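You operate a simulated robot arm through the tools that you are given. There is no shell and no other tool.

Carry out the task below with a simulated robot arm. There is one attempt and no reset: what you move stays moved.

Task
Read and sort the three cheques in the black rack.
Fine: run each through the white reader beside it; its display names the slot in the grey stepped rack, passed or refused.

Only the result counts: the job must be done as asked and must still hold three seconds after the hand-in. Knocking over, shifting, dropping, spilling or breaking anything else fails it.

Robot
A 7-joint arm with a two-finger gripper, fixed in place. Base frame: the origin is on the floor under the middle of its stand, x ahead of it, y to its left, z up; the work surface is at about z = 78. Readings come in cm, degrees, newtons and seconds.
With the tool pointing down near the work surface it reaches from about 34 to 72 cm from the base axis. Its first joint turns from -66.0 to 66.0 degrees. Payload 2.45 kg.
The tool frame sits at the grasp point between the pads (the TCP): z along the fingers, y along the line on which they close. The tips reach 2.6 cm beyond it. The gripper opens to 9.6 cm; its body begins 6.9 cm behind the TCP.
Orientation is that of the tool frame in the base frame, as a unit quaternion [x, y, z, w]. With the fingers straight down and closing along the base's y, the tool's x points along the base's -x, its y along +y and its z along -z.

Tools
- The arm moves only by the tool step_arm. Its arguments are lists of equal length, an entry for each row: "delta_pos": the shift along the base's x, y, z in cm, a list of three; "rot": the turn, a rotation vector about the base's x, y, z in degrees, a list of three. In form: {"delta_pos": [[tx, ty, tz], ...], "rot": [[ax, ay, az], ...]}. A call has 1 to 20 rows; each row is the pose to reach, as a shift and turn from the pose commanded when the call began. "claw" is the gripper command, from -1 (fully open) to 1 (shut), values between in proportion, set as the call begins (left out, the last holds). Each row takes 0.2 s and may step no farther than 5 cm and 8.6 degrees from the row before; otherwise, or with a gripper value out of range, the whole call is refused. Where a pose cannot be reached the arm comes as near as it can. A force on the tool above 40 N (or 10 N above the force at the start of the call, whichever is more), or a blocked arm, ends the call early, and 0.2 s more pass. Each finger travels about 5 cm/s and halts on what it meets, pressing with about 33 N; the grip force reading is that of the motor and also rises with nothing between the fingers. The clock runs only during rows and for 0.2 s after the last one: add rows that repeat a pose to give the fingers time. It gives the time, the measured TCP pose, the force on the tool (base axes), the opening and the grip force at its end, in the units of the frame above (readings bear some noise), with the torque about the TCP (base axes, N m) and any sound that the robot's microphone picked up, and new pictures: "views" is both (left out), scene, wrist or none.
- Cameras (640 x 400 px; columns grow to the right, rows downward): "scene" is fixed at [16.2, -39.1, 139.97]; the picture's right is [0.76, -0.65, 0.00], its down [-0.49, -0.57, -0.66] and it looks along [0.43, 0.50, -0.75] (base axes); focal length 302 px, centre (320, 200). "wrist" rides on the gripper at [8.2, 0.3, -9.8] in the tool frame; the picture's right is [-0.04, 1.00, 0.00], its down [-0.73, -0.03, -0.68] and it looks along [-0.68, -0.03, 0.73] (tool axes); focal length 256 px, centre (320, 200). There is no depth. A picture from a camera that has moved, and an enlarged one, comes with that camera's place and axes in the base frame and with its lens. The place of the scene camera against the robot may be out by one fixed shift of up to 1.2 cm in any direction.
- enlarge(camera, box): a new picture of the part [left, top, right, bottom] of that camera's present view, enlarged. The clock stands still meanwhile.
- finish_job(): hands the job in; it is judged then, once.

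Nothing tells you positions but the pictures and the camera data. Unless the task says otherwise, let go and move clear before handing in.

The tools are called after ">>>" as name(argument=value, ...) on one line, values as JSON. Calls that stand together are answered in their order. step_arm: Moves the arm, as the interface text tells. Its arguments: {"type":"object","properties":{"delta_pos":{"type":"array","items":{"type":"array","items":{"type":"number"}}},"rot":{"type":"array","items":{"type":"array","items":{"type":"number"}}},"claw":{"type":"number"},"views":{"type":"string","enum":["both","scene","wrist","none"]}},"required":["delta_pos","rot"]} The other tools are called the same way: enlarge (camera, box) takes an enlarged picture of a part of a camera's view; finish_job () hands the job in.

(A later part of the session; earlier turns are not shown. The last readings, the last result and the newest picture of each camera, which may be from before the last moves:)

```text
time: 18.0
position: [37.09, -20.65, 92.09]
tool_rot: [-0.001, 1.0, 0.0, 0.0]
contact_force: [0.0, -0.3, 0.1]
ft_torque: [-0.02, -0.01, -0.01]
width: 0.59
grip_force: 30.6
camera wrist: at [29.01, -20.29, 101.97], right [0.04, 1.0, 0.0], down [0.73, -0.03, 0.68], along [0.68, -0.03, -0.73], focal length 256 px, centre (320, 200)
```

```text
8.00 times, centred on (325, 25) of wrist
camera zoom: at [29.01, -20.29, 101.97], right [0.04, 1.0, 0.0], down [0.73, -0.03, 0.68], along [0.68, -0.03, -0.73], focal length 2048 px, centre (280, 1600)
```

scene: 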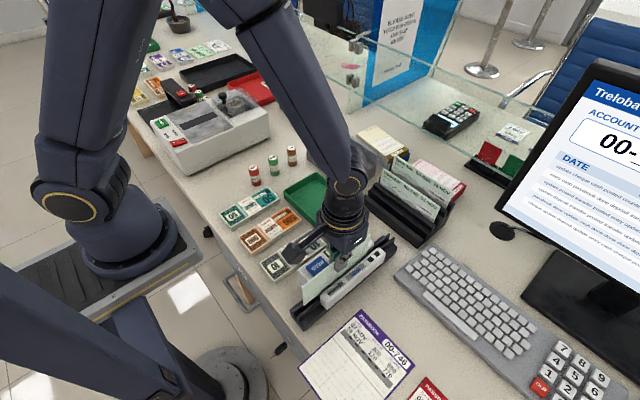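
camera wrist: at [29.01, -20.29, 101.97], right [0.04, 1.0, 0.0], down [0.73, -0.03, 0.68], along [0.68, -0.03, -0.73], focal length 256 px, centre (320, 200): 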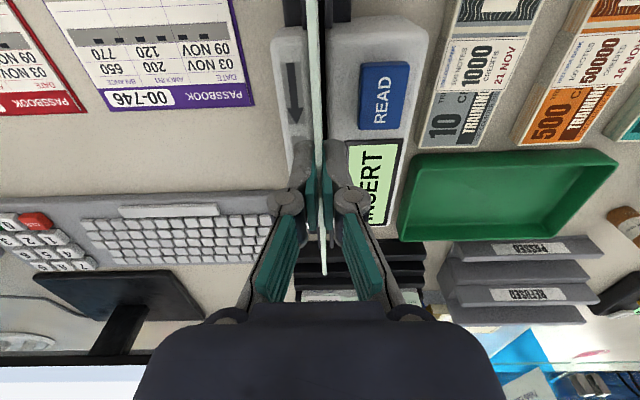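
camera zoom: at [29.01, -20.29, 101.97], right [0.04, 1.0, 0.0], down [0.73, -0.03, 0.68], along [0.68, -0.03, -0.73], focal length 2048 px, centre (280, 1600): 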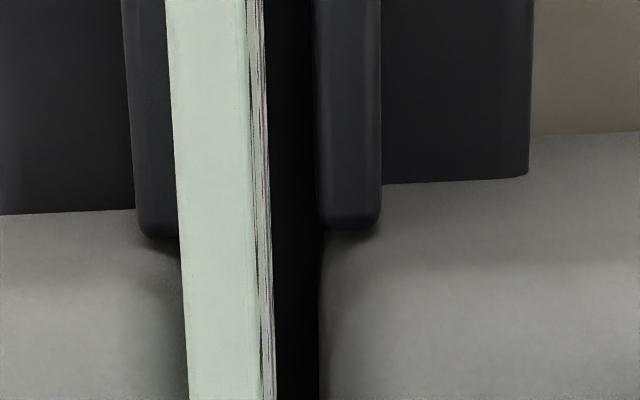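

The cheque's lower edge is at about the top of the guide (z ≈ 84.5) and needs only about +0.08 cm in y. I'll move back to the slot's near end and lower gradually, watching the force.

>>> step_arm(delta_pos=[[-1.5, 0.08, 0], [-3, 0.08, 0], [-4.5, 0.08, 0], [-5.5, 0.08, 0], [-5.5, 0.08, 0], [-5.5, 0.08, -0.5], [-5.5, 0.08, -1], [-5.5, 0.08, -1.5], [-5.5, 0.08, -1.5]], rot=[[0, 0, 0], [0, 0, 0], [0, 0, 0], [0, 0, 0], [0, 0, 0], [0, 0, 0], [0, 0, 0], [0, 0, 0], [0, 0, 0]])

>>> enlarge(camera="scene", box=[290, 240, 380, 330])

>>> enlarge(camera="wrist", box=[270, 0, 370, 120])

```text
time: 20.0
position: [31.68, -20.61, 90.78]
tool_rot: [-0.001, 1.0, 0.0, -0.001]
contact_force: [-0.4, -0.5, 0.5]
ft_torque: [-0.01, -0.01, -0.02]
width: 0.59
grip_force: 30.5
camera wrist: at [23.58, -20.28, 100.51], right [0.04, 1.0, 0.0], down [0.73, -0.03, 0.68], along [0.68, -0.03, -0.73], focal length 256 px, centre (320, 200)
```

scene: 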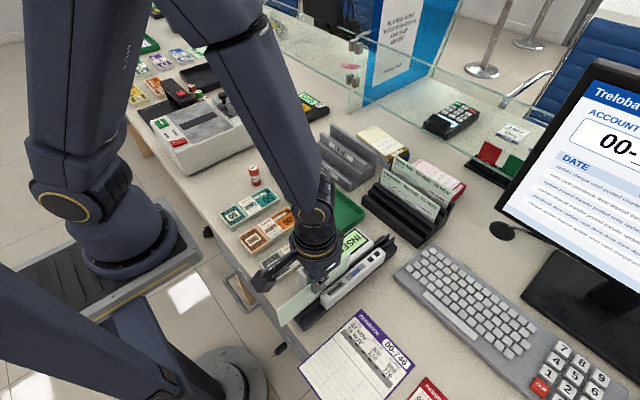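
wrist: 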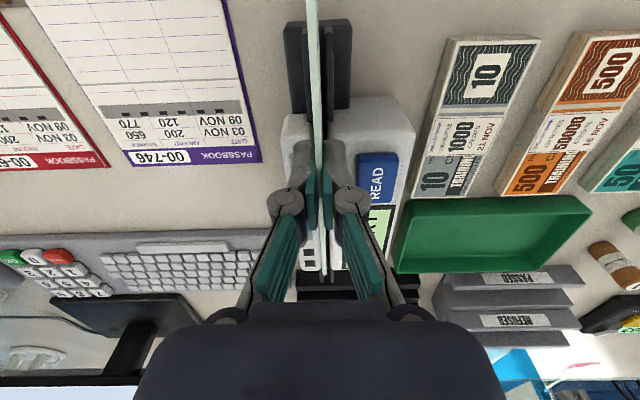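

```text
4.44 times, centred on (335, 285) of scene
camera zoom: at [16.2, -39.1, 139.97], right [0.76, -0.65, 0.0], down [-0.49, -0.57, -0.66], along [0.43, 0.5, -0.75], focal length 1343 px, centre (253, -178)
```

zoom: 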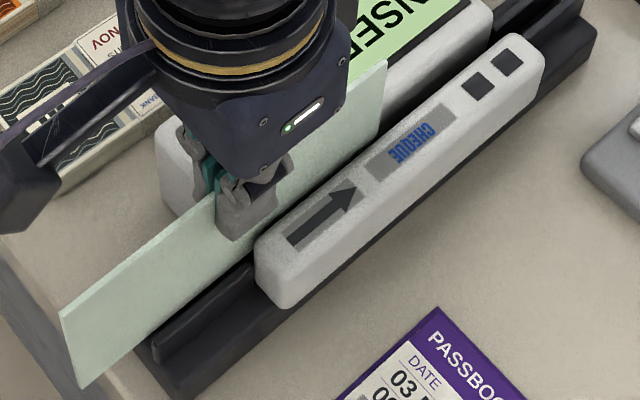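

```text
3.33 times, centred on (320, 60) of wrist
camera zoom: at [23.58, -20.28, 100.51], right [0.04, 1.0, 0.0], down [0.73, -0.03, 0.68], along [0.68, -0.03, -0.73], focal length 853 px, centre (320, 667)
```

zoom: 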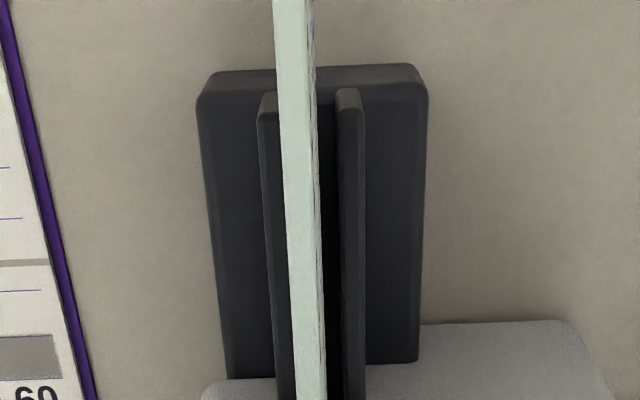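

The cheque is centred between the entry fins. I'll lower further in small steps.

>>> step_arm(delta_pos=[[0, 0, -0.5], [0, 0, -1], [0, 0, -1.5], [0, 0, -2], [0, 0, -2]], rot=[[0, 0, 0], [0, 0, 0], [0, 0, 0], [0, 0, 0], [0, 0, 0]])

>>> enlarge(camera="scene", box=[290, 240, 380, 330])

>>> enlarge(camera="wrist", box=[250, 80, 390, 200])

```text
time: 21.2
position: [31.61, -20.58, 88.73]
tool_rot: [0.001, 1.0, 0.0, 0.001]
contact_force: [-3.8, 0.4, 36.6]
ft_torque: [0.05, 0.08, 0.01]
width: 0.61
grip_force: 30.0
camera wrist: at [23.54, -20.29, 98.56], right [0.04, 1.0, 0.0], down [0.73, -0.03, 0.68], along [0.68, -0.03, -0.73], focal length 256 px, centre (320, 200)
```

scene: 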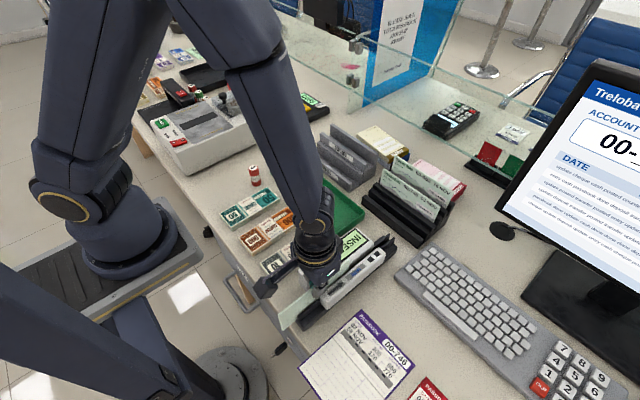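
wrist: 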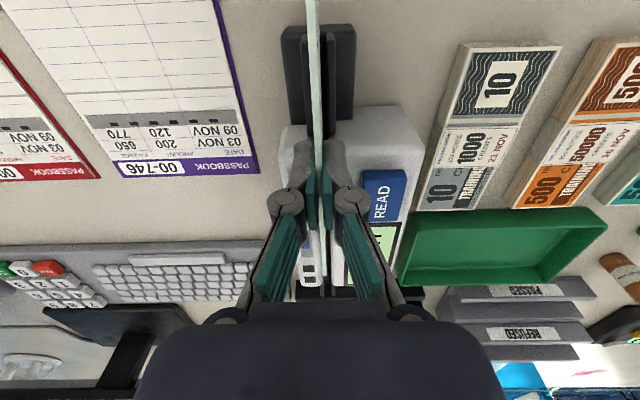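

```text
4.44 times, centred on (335, 285) of scene
camera zoom: at [16.16, -39.08, 139.99], right [0.76, -0.65, 0.0], down [-0.49, -0.57, -0.66], along [0.43, 0.5, -0.75], focal length 1343 px, centre (253, -178)
```

zoom: 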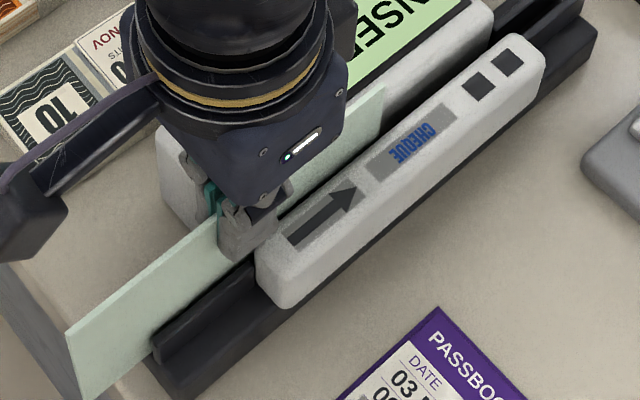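

```text
3.33 times, centred on (320, 140) of wrist
camera zoom: at [23.54, -20.29, 98.56], right [0.04, 1.0, 0.0], down [0.73, -0.03, 0.68], along [0.68, -0.03, -0.73], focal length 853 px, centre (320, 400)
```

zoom: 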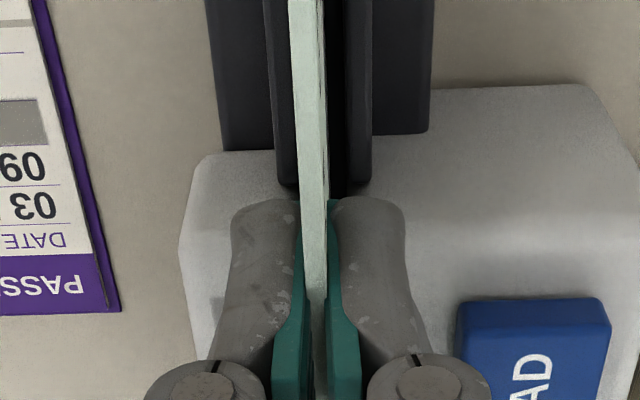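

A 37 N upward force shows something is touching: either the cheque on the slot floor or the fingertips on the body. I'll ease up slightly and see.

>>> step_arm(delta_pos=[[0, 0, 0.2], [0, 0, 0.2]], rot=[[0, 0, 0], [0, 0, 0]], views="wrist")

>>> enlarge(camera="scene", box=[310, 255, 360, 305])

```text
time: 21.8
position: [31.68, -20.66, 88.86]
tool_rot: [-0.001, 1.0, 0.0, -0.001]
contact_force: [0.1, -0.3, 0.2]
ft_torque: [0.0, -0.03, -0.02]
width: 0.59
grip_force: 31.0
camera wrist: at [23.53, -20.28, 98.66], right [0.04, 1.0, 0.0], down [0.73, -0.03, 0.68], along [0.68, -0.03, -0.74], focal length 256 px, centre (320, 200)
```

wrist: 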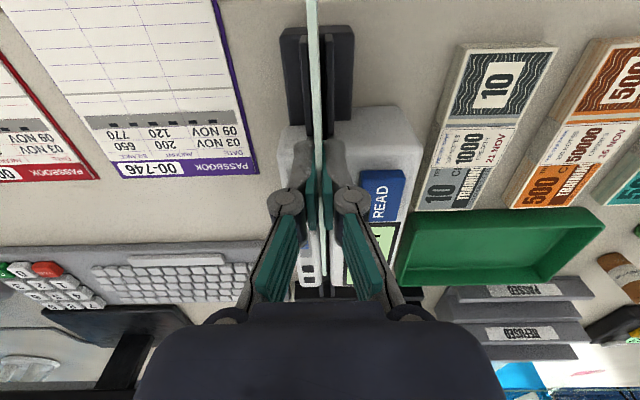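

```text
8.00 times, centred on (335, 280) of scene
camera zoom: at [16.2, -39.1, 139.97], right [0.76, -0.65, 0.0], down [-0.49, -0.57, -0.66], along [0.43, 0.5, -0.75], focal length 2417 px, centre (200, -440)
```

zoom: 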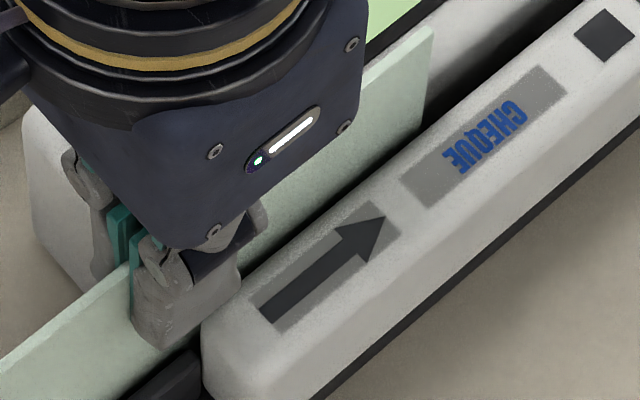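

Raising 0.2 cm freed it, so the cheque is just above the contact level. I'll slide it along the arrow direction and watch the display.

>>> step_arm(delta_pos=[[0.8, 0, 0], [1.6, 0, 0], [2.4, 0, 0], [3.2, 0, 0], [4, 0, 0], [4.8, 0, 0], [5.6, 0, 0], [6.4, 0, 0], [7.2, 0, 0], [8, 0, 0]], rot=[[0, 0, 0], [0, 0, 0], [0, 0, 0], [0, 0, 0], [0, 0, 0], [0, 0, 0], [0, 0, 0], [0, 0, 0], [0, 0, 0], [0, 0, 0]])

>>> enlarge(camera="wrist", box=[240, 0, 400, 200])

>>> enlarge(camera="scene", box=[300, 210, 410, 320])

```text
time: 24.0
position: [39.63, -20.69, 88.8]
tool_rot: [0.0, 1.0, 0.001, 0.0]
contact_force: [0.9, 0.0, -0.4]
ft_torque: [0.0, 0.01, 0.01]
width: 0.62
grip_force: 30.9
camera wrist: at [31.42, -20.37, 98.67], right [0.04, 1.0, 0.0], down [0.73, -0.03, 0.68], along [0.68, -0.03, -0.73], focal length 256 px, centre (320, 200)
```

scene: 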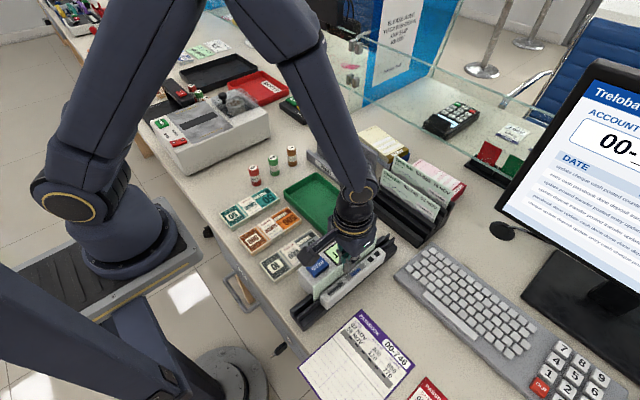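
wrist: 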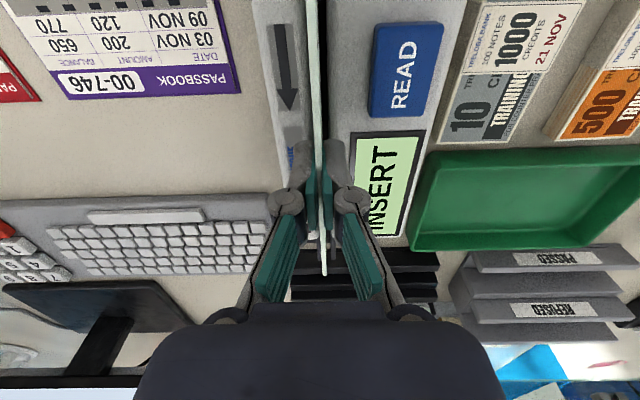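

```text
2.00 times, centred on (320, 100) of wrist
camera zoom: at [31.42, -20.37, 98.67], right [0.04, 1.0, 0.0], down [0.73, -0.03, 0.68], along [0.68, -0.03, -0.73], focal length 512 px, centre (320, 400)
```

zoom: 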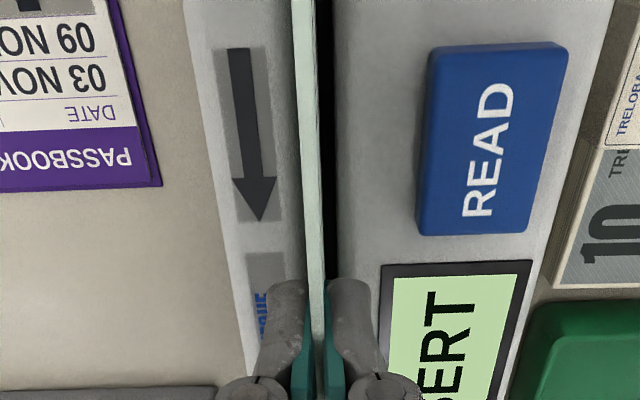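

```text
3.64 times, centred on (355, 265) of scene
camera zoom: at [16.2, -39.1, 139.97], right [0.76, -0.65, 0.0], down [-0.49, -0.57, -0.66], along [0.43, 0.5, -0.75], focal length 1098 px, centre (193, -36)
```

zoom: 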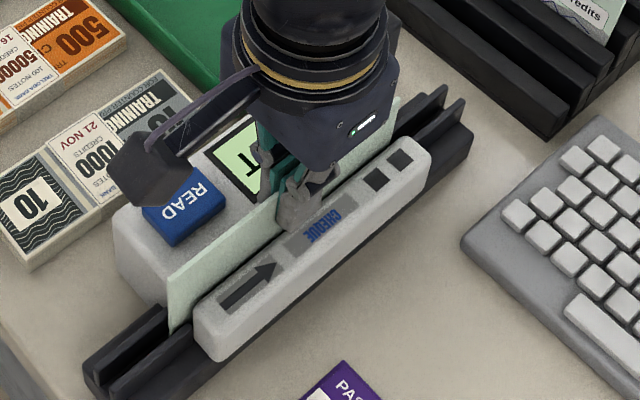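

It slid freely and the display still reads INSERT mid-run. I'll continue along the slot toward the far end.

>>> step_arm(delta_pos=[[0.8, 0, 0], [1.6, 0, 0], [2.4, 0, 0], [3.2, 0, 0], [4, 0, 0], [4.8, 0, 0], [5.6, 0, 0], [6.4, 0, 0], [7.2, 0, 0], [8, 0, 0], [8.8, 0, 0]], rot=[[0, 0, 0], [0, 0, 0], [0, 0, 0], [0, 0, 0], [0, 0, 0], [0, 0, 0], [0, 0, 0], [0, 0, 0], [0, 0, 0], [0, 0, 0], [0, 0, 0]])

>>> enlarge(camera="wrist", box=[240, 0, 440, 200])

>>> enlarge(camera="scene", box=[310, 190, 430, 310])

```text
time: 26.4
position: [48.46, -20.57, 88.88]
tool_rot: [0.0, 1.0, -0.001, 0.0]
contact_force: [0.5, -0.6, -0.6]
ft_torque: [-0.02, -0.01, 0.01]
width: 0.6
grip_force: 31.3
camera wrist: at [40.34, -20.27, 98.75], right [0.04, 1.0, 0.0], down [0.73, -0.03, 0.68], along [0.68, -0.03, -0.73], focal length 256 px, centre (320, 200)
```

scene: 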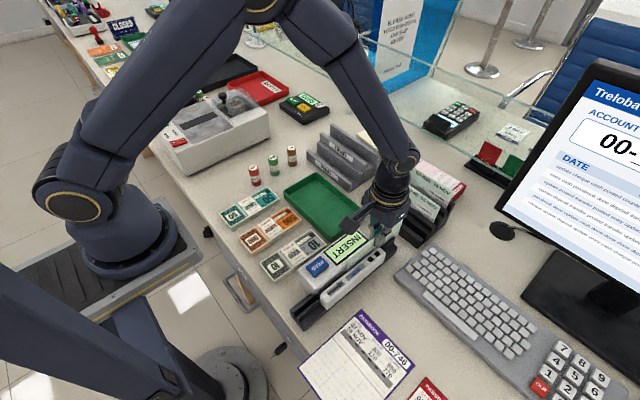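
wrist: 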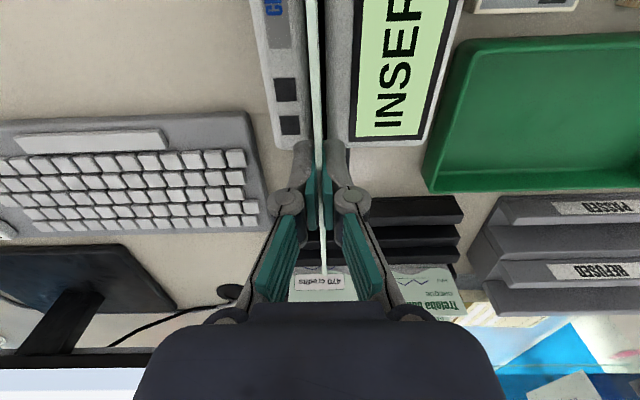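

```text
2.00 times, centred on (340, 100) of wrist
camera zoom: at [40.34, -20.27, 98.75], right [0.04, 1.0, 0.0], down [0.73, -0.03, 0.68], along [0.68, -0.03, -0.73], focal length 512 px, centre (280, 400)
```

zoom: 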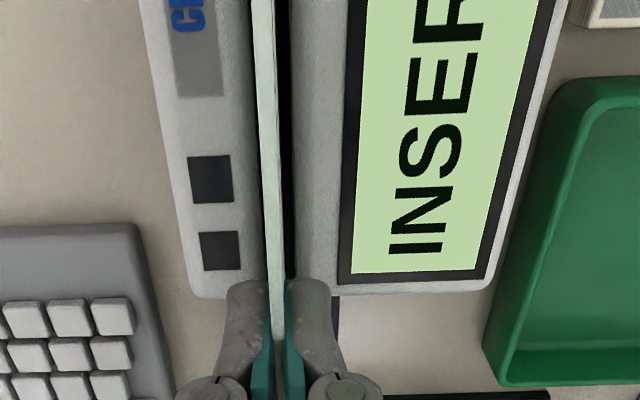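

```text
3.33 times, centred on (370, 250) of scene
camera zoom: at [16.2, -39.1, 139.97], right [0.76, -0.65, 0.0], down [-0.49, -0.57, -0.66], along [0.43, 0.5, -0.75], focal length 1007 px, centre (153, 33)
```

zoom: 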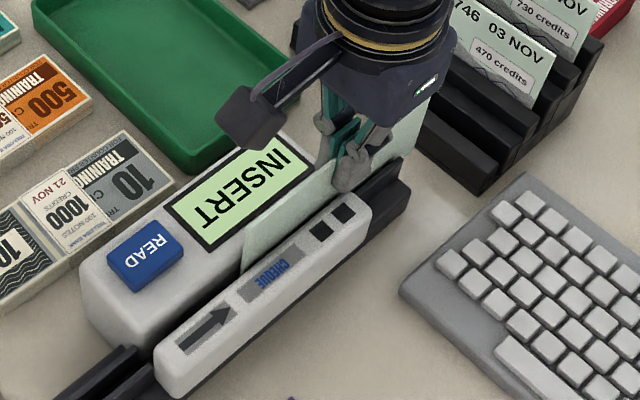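

The display still reads INSERT, so the cheque probably isn't seated deep enough; the contact earlier may have been my fingertips on the reader body. I'll lift it out, go back to the entry end, and lower it with the fingers clear of the body to find the true slot floor.

>>> step_arm(delta_pos=[[0, 0, 2], [0, 0, 4], [0, 0, 6.5], [-3, 0, 7], [-6, 0, 7], [-9, 0, 7], [-12, 0, 7], [-15, 0, 7], [-18, 0, 7], [-19.2, 0, 7], [-19.2, 0, 7]], rot=[[0, 0, 0], [0, 0, 0], [0, 0, 0], [0, 0, 0], [0, 0, 0], [0, 0, 0], [0, 0, 0], [0, 0, 0], [0, 0, 0], [0, 0, 0], [0, 0, 0]])

>>> enlarge(camera="scene", box=[290, 210, 410, 330])

```text
time: 28.8
position: [29.25, -20.71, 96.07]
tool_rot: [0.0, 1.0, 0.0, 0.001]
contact_force: [-0.7, -0.5, 0.2]
ft_torque: [0.02, 0.02, 0.01]
width: 0.6
grip_force: 30.5
camera wrist: at [21.13, -20.28, 105.91], right [0.04, 1.0, 0.0], down [0.73, -0.03, 0.68], along [0.68, -0.03, -0.73], focal length 256 px, centre (320, 200)
```

scene: 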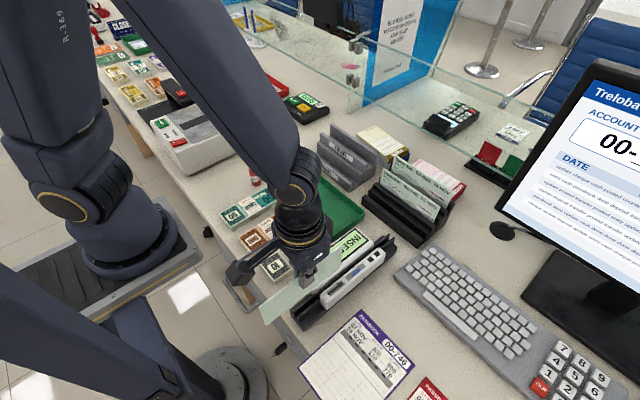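
wrist: 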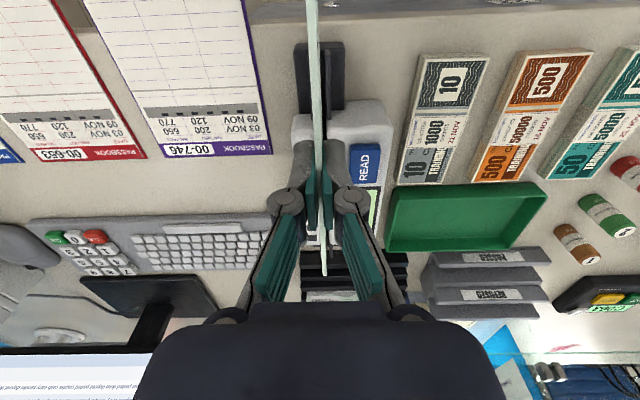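

```text
3.33 times, centred on (350, 270) of scene
camera zoom: at [16.2, -39.1, 139.97], right [0.76, -0.65, 0.0], down [-0.49, -0.57, -0.66], along [0.43, 0.5, -0.75], focal length 1007 px, centre (220, -33)
```

zoom: 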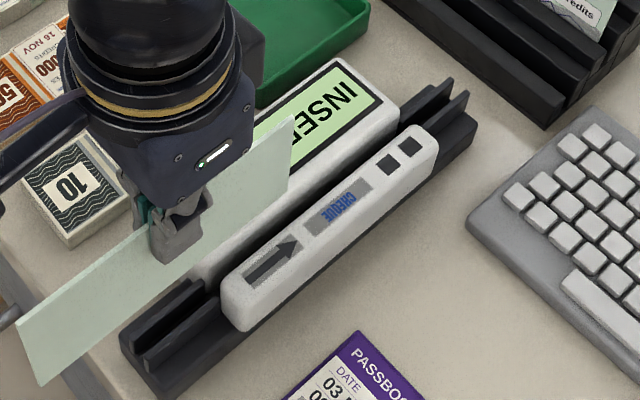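

>>> step_arm(delta_pos=[[0, 0, -2], [0, 0, -4], [0, 0, -5.5], [0, 0, -6.5], [0, 0, -7], [0, 0, -7.3], [0, 0, -7.3]], rot=[[0, 0, 0], [0, 0, 0], [0, 0, 0], [0, 0, 0], [0, 0, 0], [0, 0, 0], [0, 0, 0]], views="wrist")

>>> enlarge(camera="wrist", box=[260, 0, 380, 140])

>>> enlarge(camera="scene", box=[290, 250, 370, 330])

```text
time: 30.4
position: [29.24, -20.69, 88.55]
tool_rot: [0.0, 1.0, -0.001, 0.001]
contact_force: [-3.6, 0.7, 36.9]
ft_torque: [0.08, 0.07, -0.01]
width: 0.59
grip_force: 30.4
camera wrist: at [21.17, -20.37, 98.4], right [0.04, 1.0, 0.0], down [0.73, -0.03, 0.68], along [0.68, -0.03, -0.73], focal length 256 px, centre (320, 200)
```

wrist: 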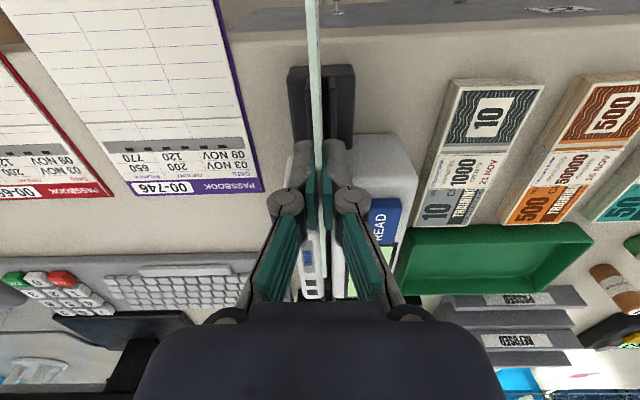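

```text
2.86 times, centred on (320, 70) of wrist
camera zoom: at [21.17, -20.37, 98.4], right [0.04, 1.0, 0.0], down [0.73, -0.03, 0.68], along [0.68, -0.03, -0.73], focal length 731 px, centre (320, 571)
```

zoom: 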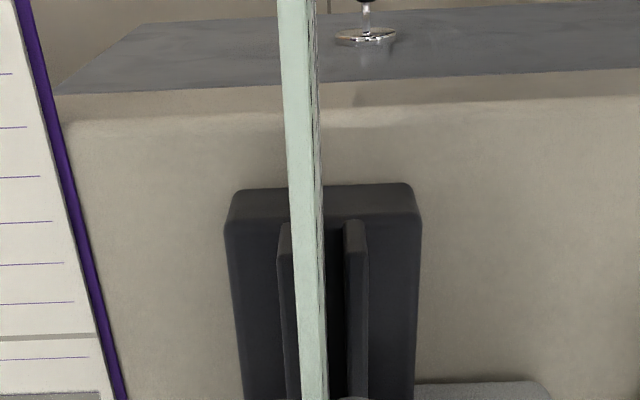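

```text
5.00 times, centred on (330, 290) of scene
camera zoom: at [16.16, -39.08, 139.99], right [0.76, -0.65, 0.0], down [-0.49, -0.57, -0.66], along [0.43, 0.5, -0.75], focal length 1510 px, centre (270, -250)
```

zoom: 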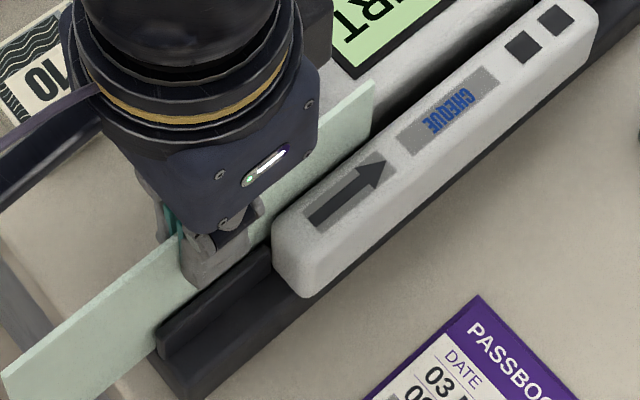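

The contact occurs at the same height with the fingers clear of the body, so it is the cheque on the slot floor (TCP z ≈ 88.7). Earlier it ran about 0.2 cm above the floor; now I'll slide it seated with light contact.

>>> step_arm(delta_pos=[[0, 0, 0.06], [0, 0, 0.06]], rot=[[0, 0, 0], [0, 0, 0]], views="none")

```text
time: 31.0
position: [29.28, -20.74, 88.68]
tool_rot: [-0.001, 1.0, 0.0, 0.001]
contact_force: [1.4, -0.4, 18.6]
ft_torque: [-0.06, -0.24, -0.01]
width: 0.61
grip_force: 30.3
```

>>> step_arm(delta_pos=[[0, 0, 0.03], [0.6, 0, 0.03], [1.2, 0, 0.03], [2, 0, 0.03], [2.8, 0, 0.03], [3.6, 0, 0.03], [4.4, 0, 0.03], [5.2, 0, 0.03], [6, 0, 0.03], [6.8, 0, 0.03], [7.6, 0, 0.03], [8.4, 0, 0.03]], rot=[[0, 0, 0], [0, 0, 0], [0, 0, 0], [0, 0, 0], [0, 0, 0], [0, 0, 0], [0, 0, 0], [0, 0, 0], [0, 0, 0], [0, 0, 0], [0, 0, 0], [0, 0, 0]])

>>> enlarge(camera="scene", box=[300, 210, 410, 320])

```text
time: 33.6
position: [37.83, -20.56, 88.77]
tool_rot: [-0.001, 1.0, 0.0, 0.0]
contact_force: [-0.1, -0.6, 0.7]
ft_torque: [-0.03, 0.02, 0.02]
width: 0.6
grip_force: 30.2
camera wrist: at [29.67, -20.25, 98.51], right [0.04, 1.0, 0.0], down [0.73, -0.03, 0.68], along [0.68, -0.03, -0.73], focal length 256 px, centre (320, 200)
```

scene: 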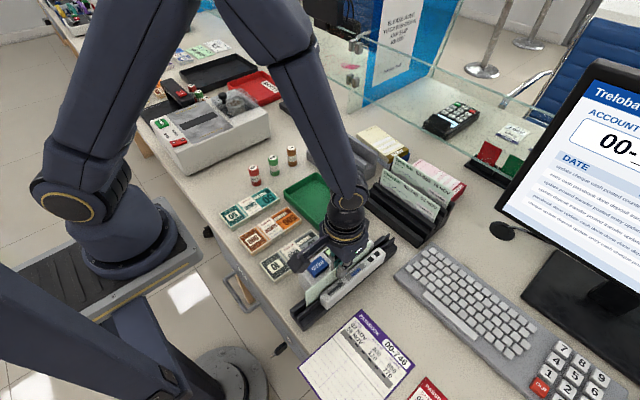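
wrist: 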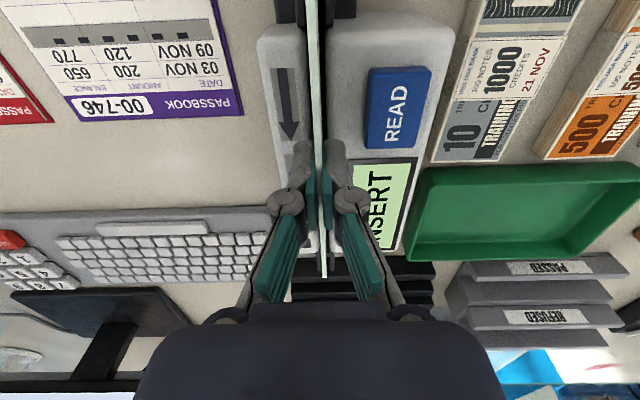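

```text
3.64 times, centred on (355, 265) of scene
camera zoom: at [16.2, -39.1, 139.97], right [0.76, -0.65, 0.0], down [-0.49, -0.57, -0.66], along [0.43, 0.5, -0.75], focal length 1098 px, centre (193, -36)
```

zoom: 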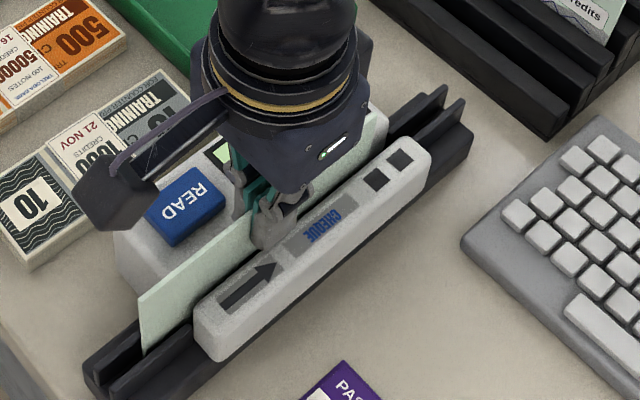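

Force fell to nearly zero with the cheque essentially on the floor. I'll carry on through to the far end.

>>> step_arm(delta_pos=[[0.8, 0, 0], [1.6, 0, 0], [2.4, 0, 0], [3.2, 0, 0], [4, 0, 0], [4.8, 0, 0], [5.6, 0, 0], [6.4, 0, 0], [7.2, 0, 0], [8, 0, 0], [8.8, 0, 0], [9.6, 0, 0], [10.4, 0, 0], [11.2, 0, 0], [11.8, 0, 0]], rot=[[0, 0, 0], [0, 0, 0], [0, 0, 0], [0, 0, 0], [0, 0, 0], [0, 0, 0], [0, 0, 0], [0, 0, 0], [0, 0, 0], [0, 0, 0], [0, 0, 0], [0, 0, 0], [0, 0, 0], [0, 0, 0], [0, 0, 0]])

>>> enlarge(camera="scene", box=[310, 190, 430, 310])

```text
time: 36.8
position: [49.35, -20.57, 88.69]
tool_rot: [-0.001, 1.0, 0.001, 0.0]
contact_force: [-0.7, -1.1, -0.3]
ft_torque: [-0.02, 0.0, -0.02]
width: 0.62
grip_force: 31.0
camera wrist: at [41.24, -20.24, 98.52], right [0.04, 1.0, 0.0], down [0.73, -0.03, 0.68], along [0.68, -0.03, -0.73], focal length 256 px, centre (320, 200)
```

scene: 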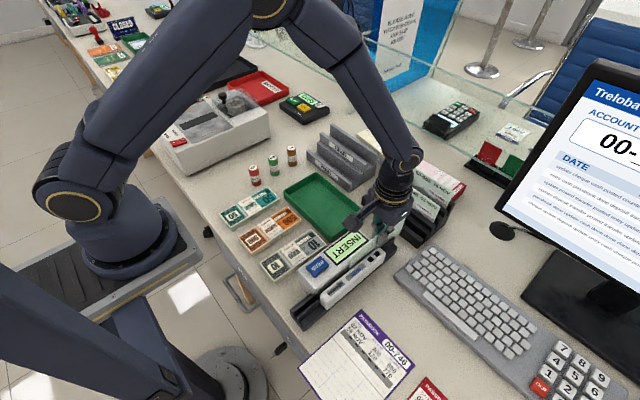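
wrist: 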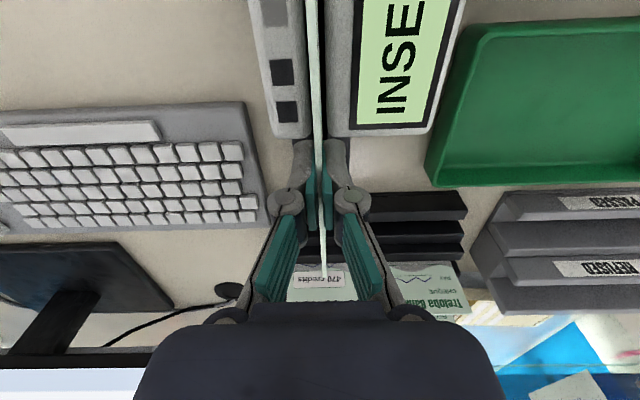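

```text
3.33 times, centred on (370, 250) of scene
camera zoom: at [16.2, -39.1, 139.97], right [0.76, -0.65, 0.0], down [-0.49, -0.57, -0.66], along [0.43, 0.5, -0.75], focal length 1007 px, centre (153, 33)
```

zoom: 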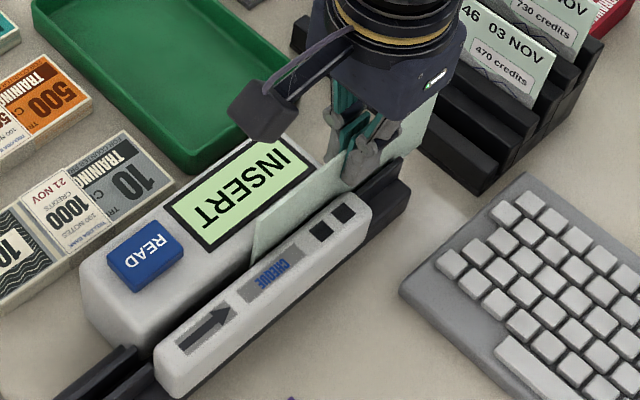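

A seated pass still leaves INSERT, so the raised blue READ block is probably a button to press with the cheque in the slot. I'll slide the cheque back to the middle of the reader and let go of it there, standing in the slot.

>>> step_arm(delta_pos=[[-1.2, 0, 0], [-2.4, 0, 0], [-3.6, 0, 0], [-4.8, 0, 0], [-6, 0, 0], [-7.2, 0, 0], [-8.2, 0, 0], [-8.2, 0, 0]], rot=[[0, 0, 0], [0, 0, 0], [0, 0, 0], [0, 0, 0], [0, 0, 0], [0, 0, 0], [0, 0, 0], [0, 0, 0]])

>>> enlarge(camera="scene", box=[310, 190, 430, 310])

>>> enlarge(camera="wrist", box=[260, 0, 440, 200])

```text
time: 38.6
position: [41.13, -20.64, 88.88]
tool_rot: [0.0, 1.0, 0.0, 0.001]
contact_force: [0.1, -0.1, 0.9]
ft_torque: [0.0, -0.01, 0.0]
width: 0.6
grip_force: 30.8
camera wrist: at [32.94, -20.32, 98.63], right [0.04, 1.0, 0.0], down [0.73, -0.03, 0.68], along [0.68, -0.03, -0.73], focal length 256 px, centre (320, 200)
```

scene: 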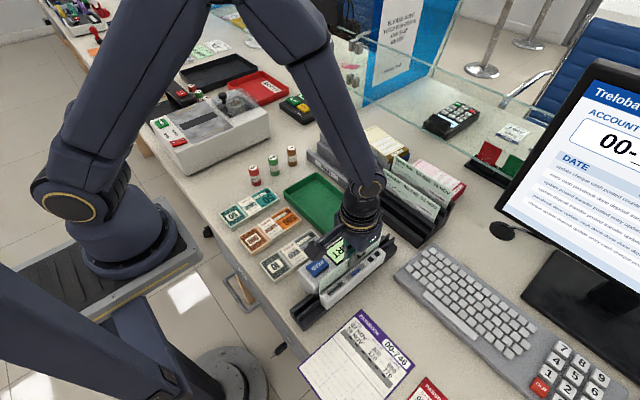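
wrist: 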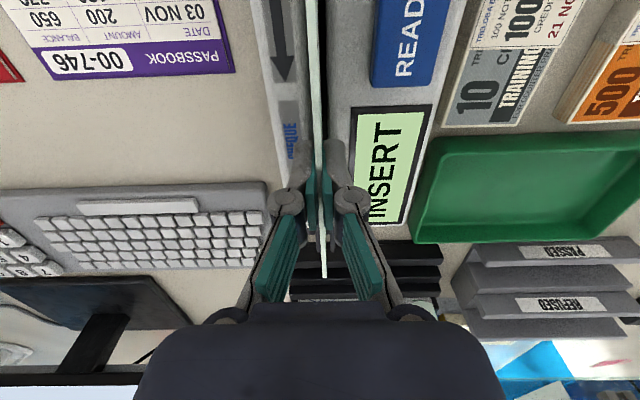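

```text
3.33 times, centred on (370, 250) of scene
camera zoom: at [16.2, -39.1, 139.97], right [0.76, -0.65, 0.0], down [-0.49, -0.57, -0.66], along [0.43, 0.5, -0.75], focal length 1007 px, centre (153, 33)
```

zoom: 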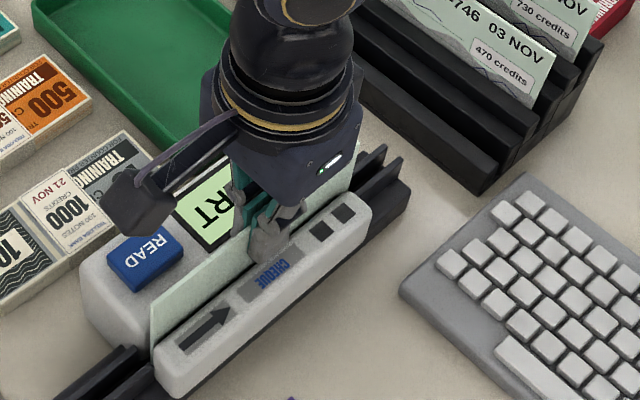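

```text
2.00 times, centred on (350, 100) of wrist
camera zoom: at [32.94, -20.32, 98.63], right [0.04, 1.0, 0.0], down [0.73, -0.03, 0.68], along [0.68, -0.03, -0.73], focal length 512 px, centre (260, 400)
```

zoom: 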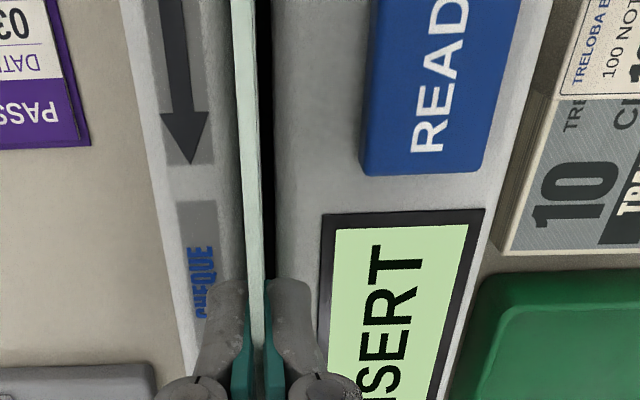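

The cheque is seated at the centre of the slot. I'll open the gripper gently to 2 cm and check that it stays standing.

>>> step_arm(delta_pos=[[0, 0, 0], [0, 0, 0], [0, 0, 0]], rot=[[0, 0, 0], [0, 0, 0], [0, 0, 0]], claw=0.58)

>>> enlarge(camera="wrist", box=[260, 0, 440, 200])

>>> enlarge(camera="scene", box=[310, 210, 410, 310])

```text
time: 39.4
position: [40.99, -20.51, 88.95]
tool_rot: [0.0, 1.0, 0.001, -0.001]
contact_force: [0.7, 0.2, 0.1]
ft_torque: [0.01, 0.0, -0.01]
width: 2.0
grip_force: 0.1
camera wrist: at [32.97, -20.32, 98.63], right [0.04, 1.0, 0.0], down [0.73, -0.03, 0.68], along [0.68, -0.03, -0.73], focal length 256 px, centre (320, 200)
```

scene: 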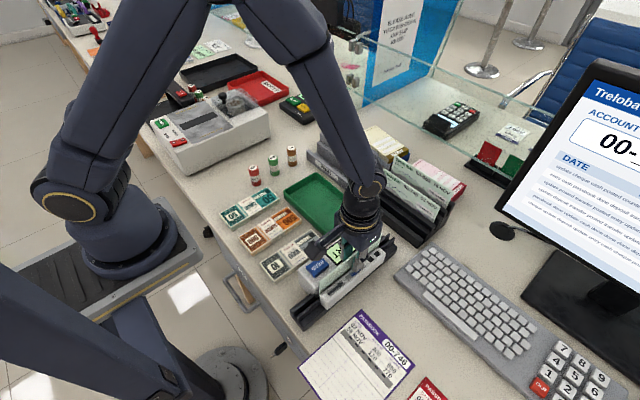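
wrist: 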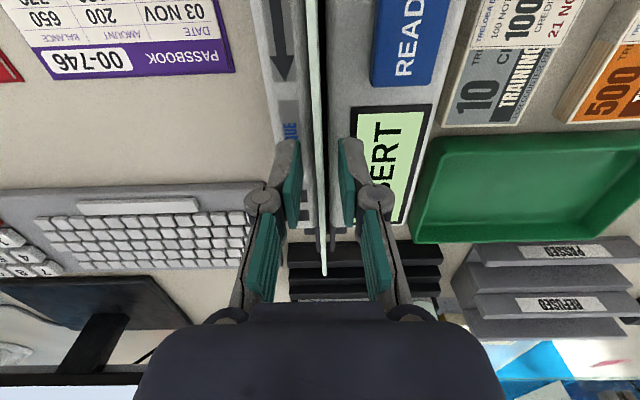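

```text
2.00 times, centred on (350, 100) of wrist
camera zoom: at [32.97, -20.32, 98.63], right [0.04, 1.0, 0.0], down [0.73, -0.03, 0.68], along [0.68, -0.03, -0.73], focal length 512 px, centre (260, 400)
```

zoom: 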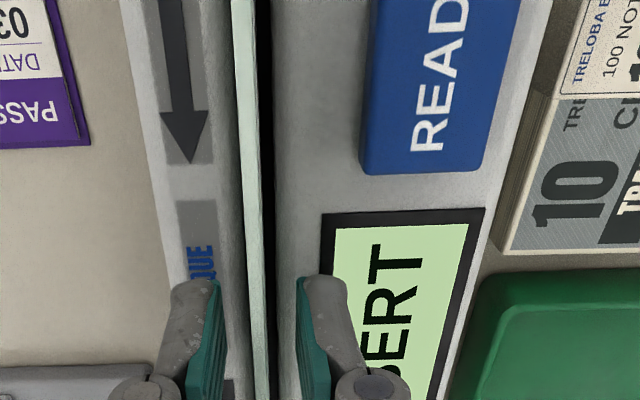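

```text
4.00 times, centred on (360, 260) of scene
camera zoom: at [16.2, -39.1, 139.97], right [0.76, -0.65, 0.0], down [-0.49, -0.57, -0.66], along [0.43, 0.5, -0.75], focal length 1208 px, centre (160, -40)
```

zoom: 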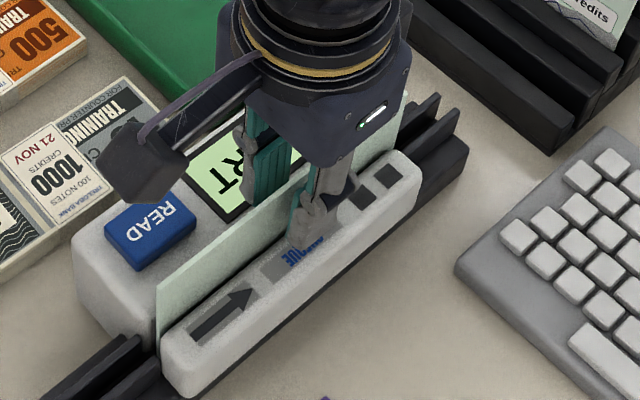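

The cheque stands upright by itself in the slot. I'll raise the gripper clear and look at the display.

>>> step_arm(delta_pos=[[0, 0, 2], [0, 0, 4], [0, 0, 6], [0, 0, 8], [-1, 1, 9], [-1, 1, 9]], rot=[[0, 0, 0], [0, 0, 0], [0, 0, 0], [0, 0, 0], [0, 0, 0], [0, 0, 0]])

>>> enlarge(camera="wrist", box=[240, 0, 440, 200])

>>> enlarge(camera="scene", box=[300, 210, 410, 310])

```text
time: 40.8
position: [40.3, -19.61, 97.69]
tool_rot: [-0.001, 1.0, 0.0, -0.001]
contact_force: [1.8, 0.2, -0.3]
ft_torque: [-0.02, 0.0, -0.03]
width: 2.03
grip_force: 0.1
camera wrist: at [32.15, -19.24, 107.55], right [0.04, 1.0, 0.0], down [0.73, -0.03, 0.68], along [0.68, -0.03, -0.73], focal length 256 px, centre (320, 200)
```

scene: 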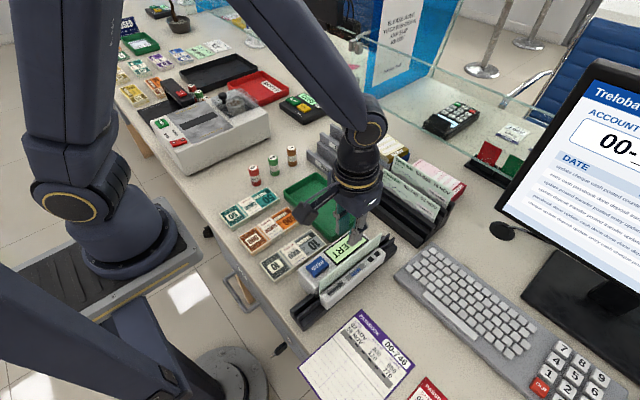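
wrist: 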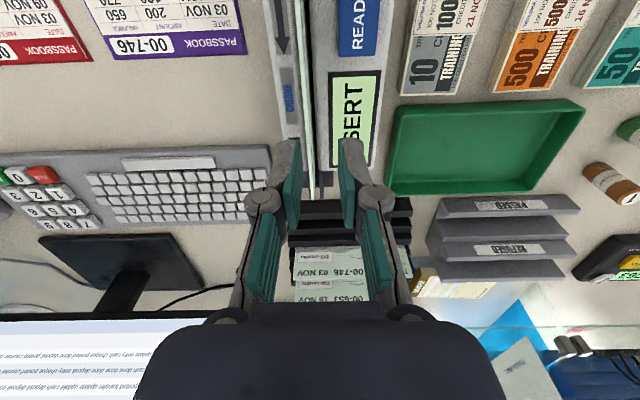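

```text
2.00 times, centred on (340, 100) of wrist
camera zoom: at [32.15, -19.24, 107.55], right [0.04, 1.0, 0.0], down [0.73, -0.03, 0.68], along [0.68, -0.03, -0.73], focal length 512 px, centre (280, 400)
```

zoom: 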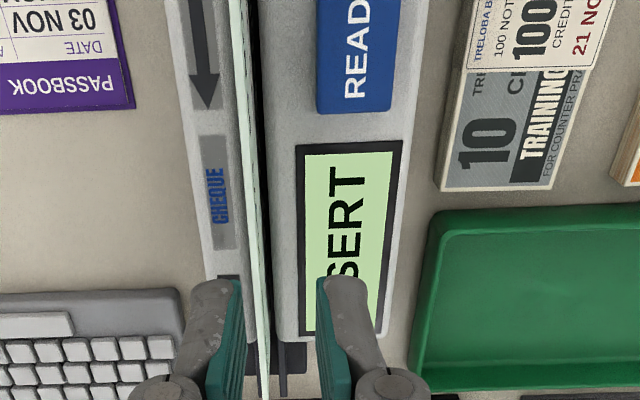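

```text
4.00 times, centred on (355, 260) of scene
camera zoom: at [16.2, -39.1, 139.97], right [0.76, -0.65, 0.0], down [-0.49, -0.57, -0.66], along [0.43, 0.5, -0.75], focal length 1208 px, centre (180, -40)
```

zoom: 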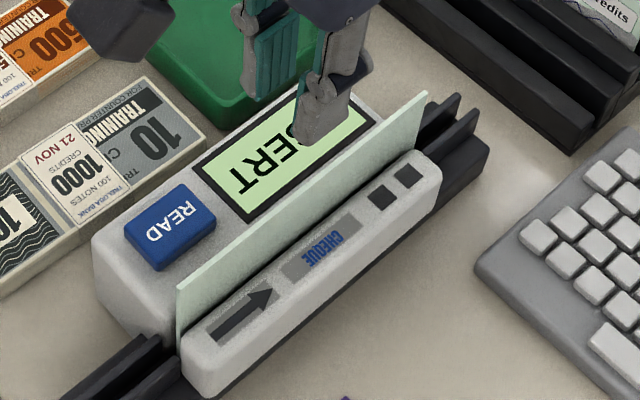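

The cheque is standing and the display still reads INSERT. I'll close the fingers and move above the READ block at about (34.9, -16.9, 87).

>>> step_arm(delta_pos=[[-1, 1, 0], [-2.5, 2, 0], [-4, 2.67, 0], [-5.26, 2.67, 0], [-5.26, 2.67, -2], [-5.26, 2.67, -4], [-5.26, 2.67, -5.5], [-5.26, 2.67, -5.5]], rot=[[0, 0, 0], [0, 0, 0], [0, 0, 0], [0, 0, 0], [0, 0, 0], [0, 0, 0], [0, 0, 0], [0, 0, 0]], claw=1)

>>> enlarge(camera="wrist", box=[240, 60, 400, 220])

>>> enlarge(camera="scene", box=[290, 220, 400, 320])

```text
time: 42.6
position: [35.08, -16.98, 92.42]
tool_rot: [-0.001, 1.0, 0.001, 0.001]
contact_force: [-0.1, 0.3, -0.4]
ft_torque: [0.04, -0.01, -0.01]
width: 0.0
grip_force: 28.4
camera wrist: at [26.98, -16.55, 102.21], right [0.04, 1.0, 0.0], down [0.73, -0.03, 0.68], along [0.68, -0.03, -0.73], focal length 256 px, centre (320, 200)
```

scene: 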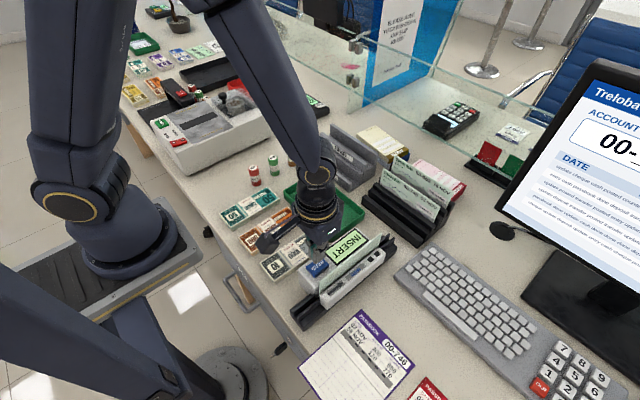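
wrist: 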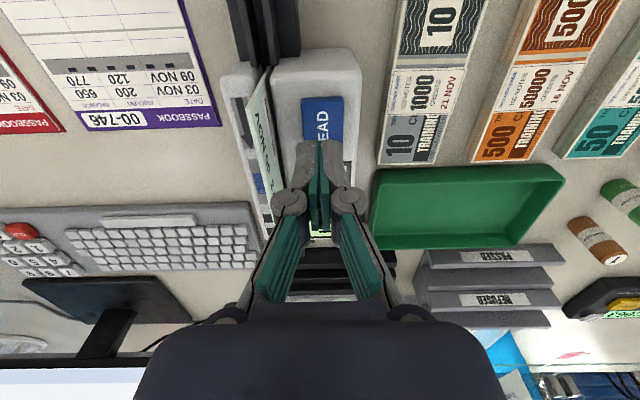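

```text
2.50 times, centred on (320, 140) of wrist
camera zoom: at [26.98, -16.55, 102.21], right [0.04, 1.0, 0.0], down [0.73, -0.03, 0.68], along [0.68, -0.03, -0.73], focal length 640 px, centre (320, 350)
```

zoom: 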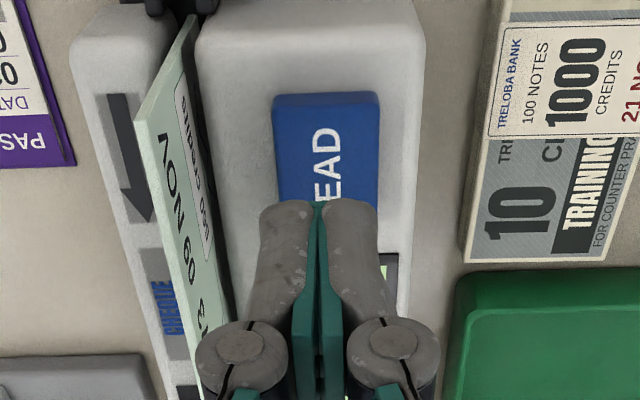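

```text
4.00 times, centred on (345, 270) of scene
camera zoom: at [16.2, -39.1, 139.97], right [0.76, -0.65, 0.0], down [-0.49, -0.57, -0.66], along [0.43, 0.5, -0.75], focal length 1208 px, centre (220, -80)
```

zoom: 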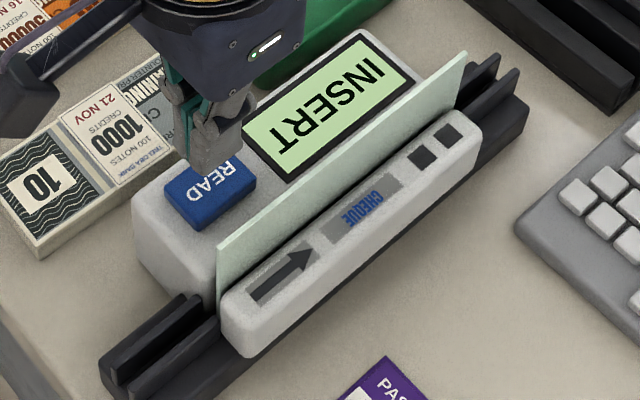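

The fingers are over the READ block. I'll descend slowly and press.

>>> step_arm(delta_pos=[[0, 0, -0.8], [0, 0, -1.6], [0, 0, -2], [0, 0, -2.3], [0, 0, -2.6]], rot=[[0, 0, 0], [0, 0, 0], [0, 0, 0], [0, 0, 0], [0, 0, 0]], views="none")

>>> enlarge(camera="scene", box=[290, 220, 400, 320])

```text
time: 43.8
position: [35.01, -17.14, 89.6]
tool_rot: [0.001, 1.0, 0.0, -0.001]
contact_force: [-0.4, -0.3, 0.0]
ft_torque: [0.0, -0.01, -0.01]
width: 0.01
grip_force: 28.3
```

```text
4.00 times, centred on (345, 270) of scene
camera zoom: at [16.2, -39.1, 139.97], right [0.76, -0.65, 0.0], down [-0.49, -0.57, -0.66], along [0.43, 0.5, -0.75], focal length 1208 px, centre (220, -80)
```

zoom: 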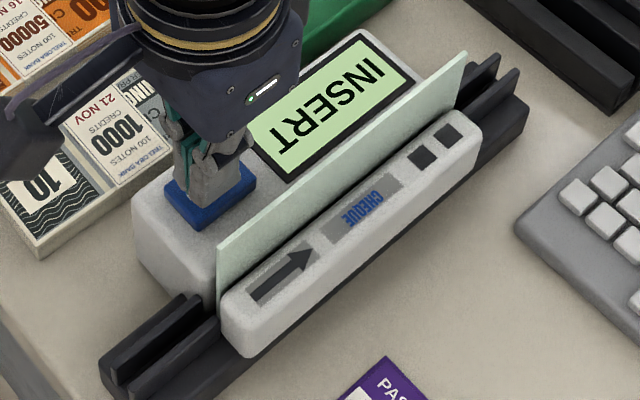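

>>> step_arm(delta_pos=[[0, 0, -0.2], [0, 0, -0.4], [0, 0, -0.6]], rot=[[0, 0, 0], [0, 0, 0], [0, 0, 0]], views="none")

>>> enlarge(camera="scene", box=[290, 220, 400, 320])

```text
time: 44.6
position: [34.86, -17.07, 89.11]
tool_rot: [0.0, 1.0, 0.0, 0.0]
contact_force: [-0.1, -0.3, -0.6]
ft_torque: [0.0, 0.01, 0.02]
width: 0.01
grip_force: 28.8
```

```text
4.00 times, centred on (345, 270) of scene
camera zoom: at [16.2, -39.1, 139.97], right [0.76, -0.65, 0.0], down [-0.49, -0.57, -0.66], along [0.43, 0.5, -0.75], focal length 1208 px, centre (220, -80)
```

zoom: 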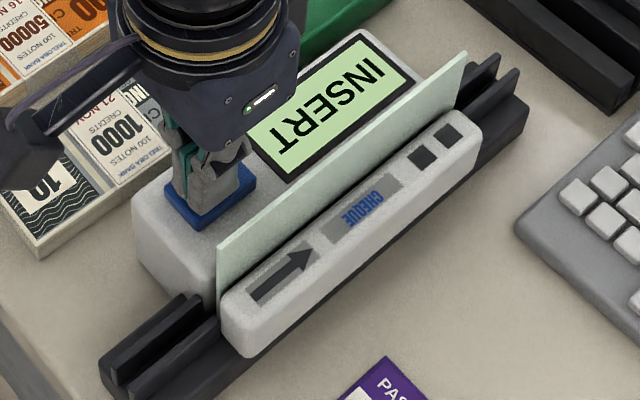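

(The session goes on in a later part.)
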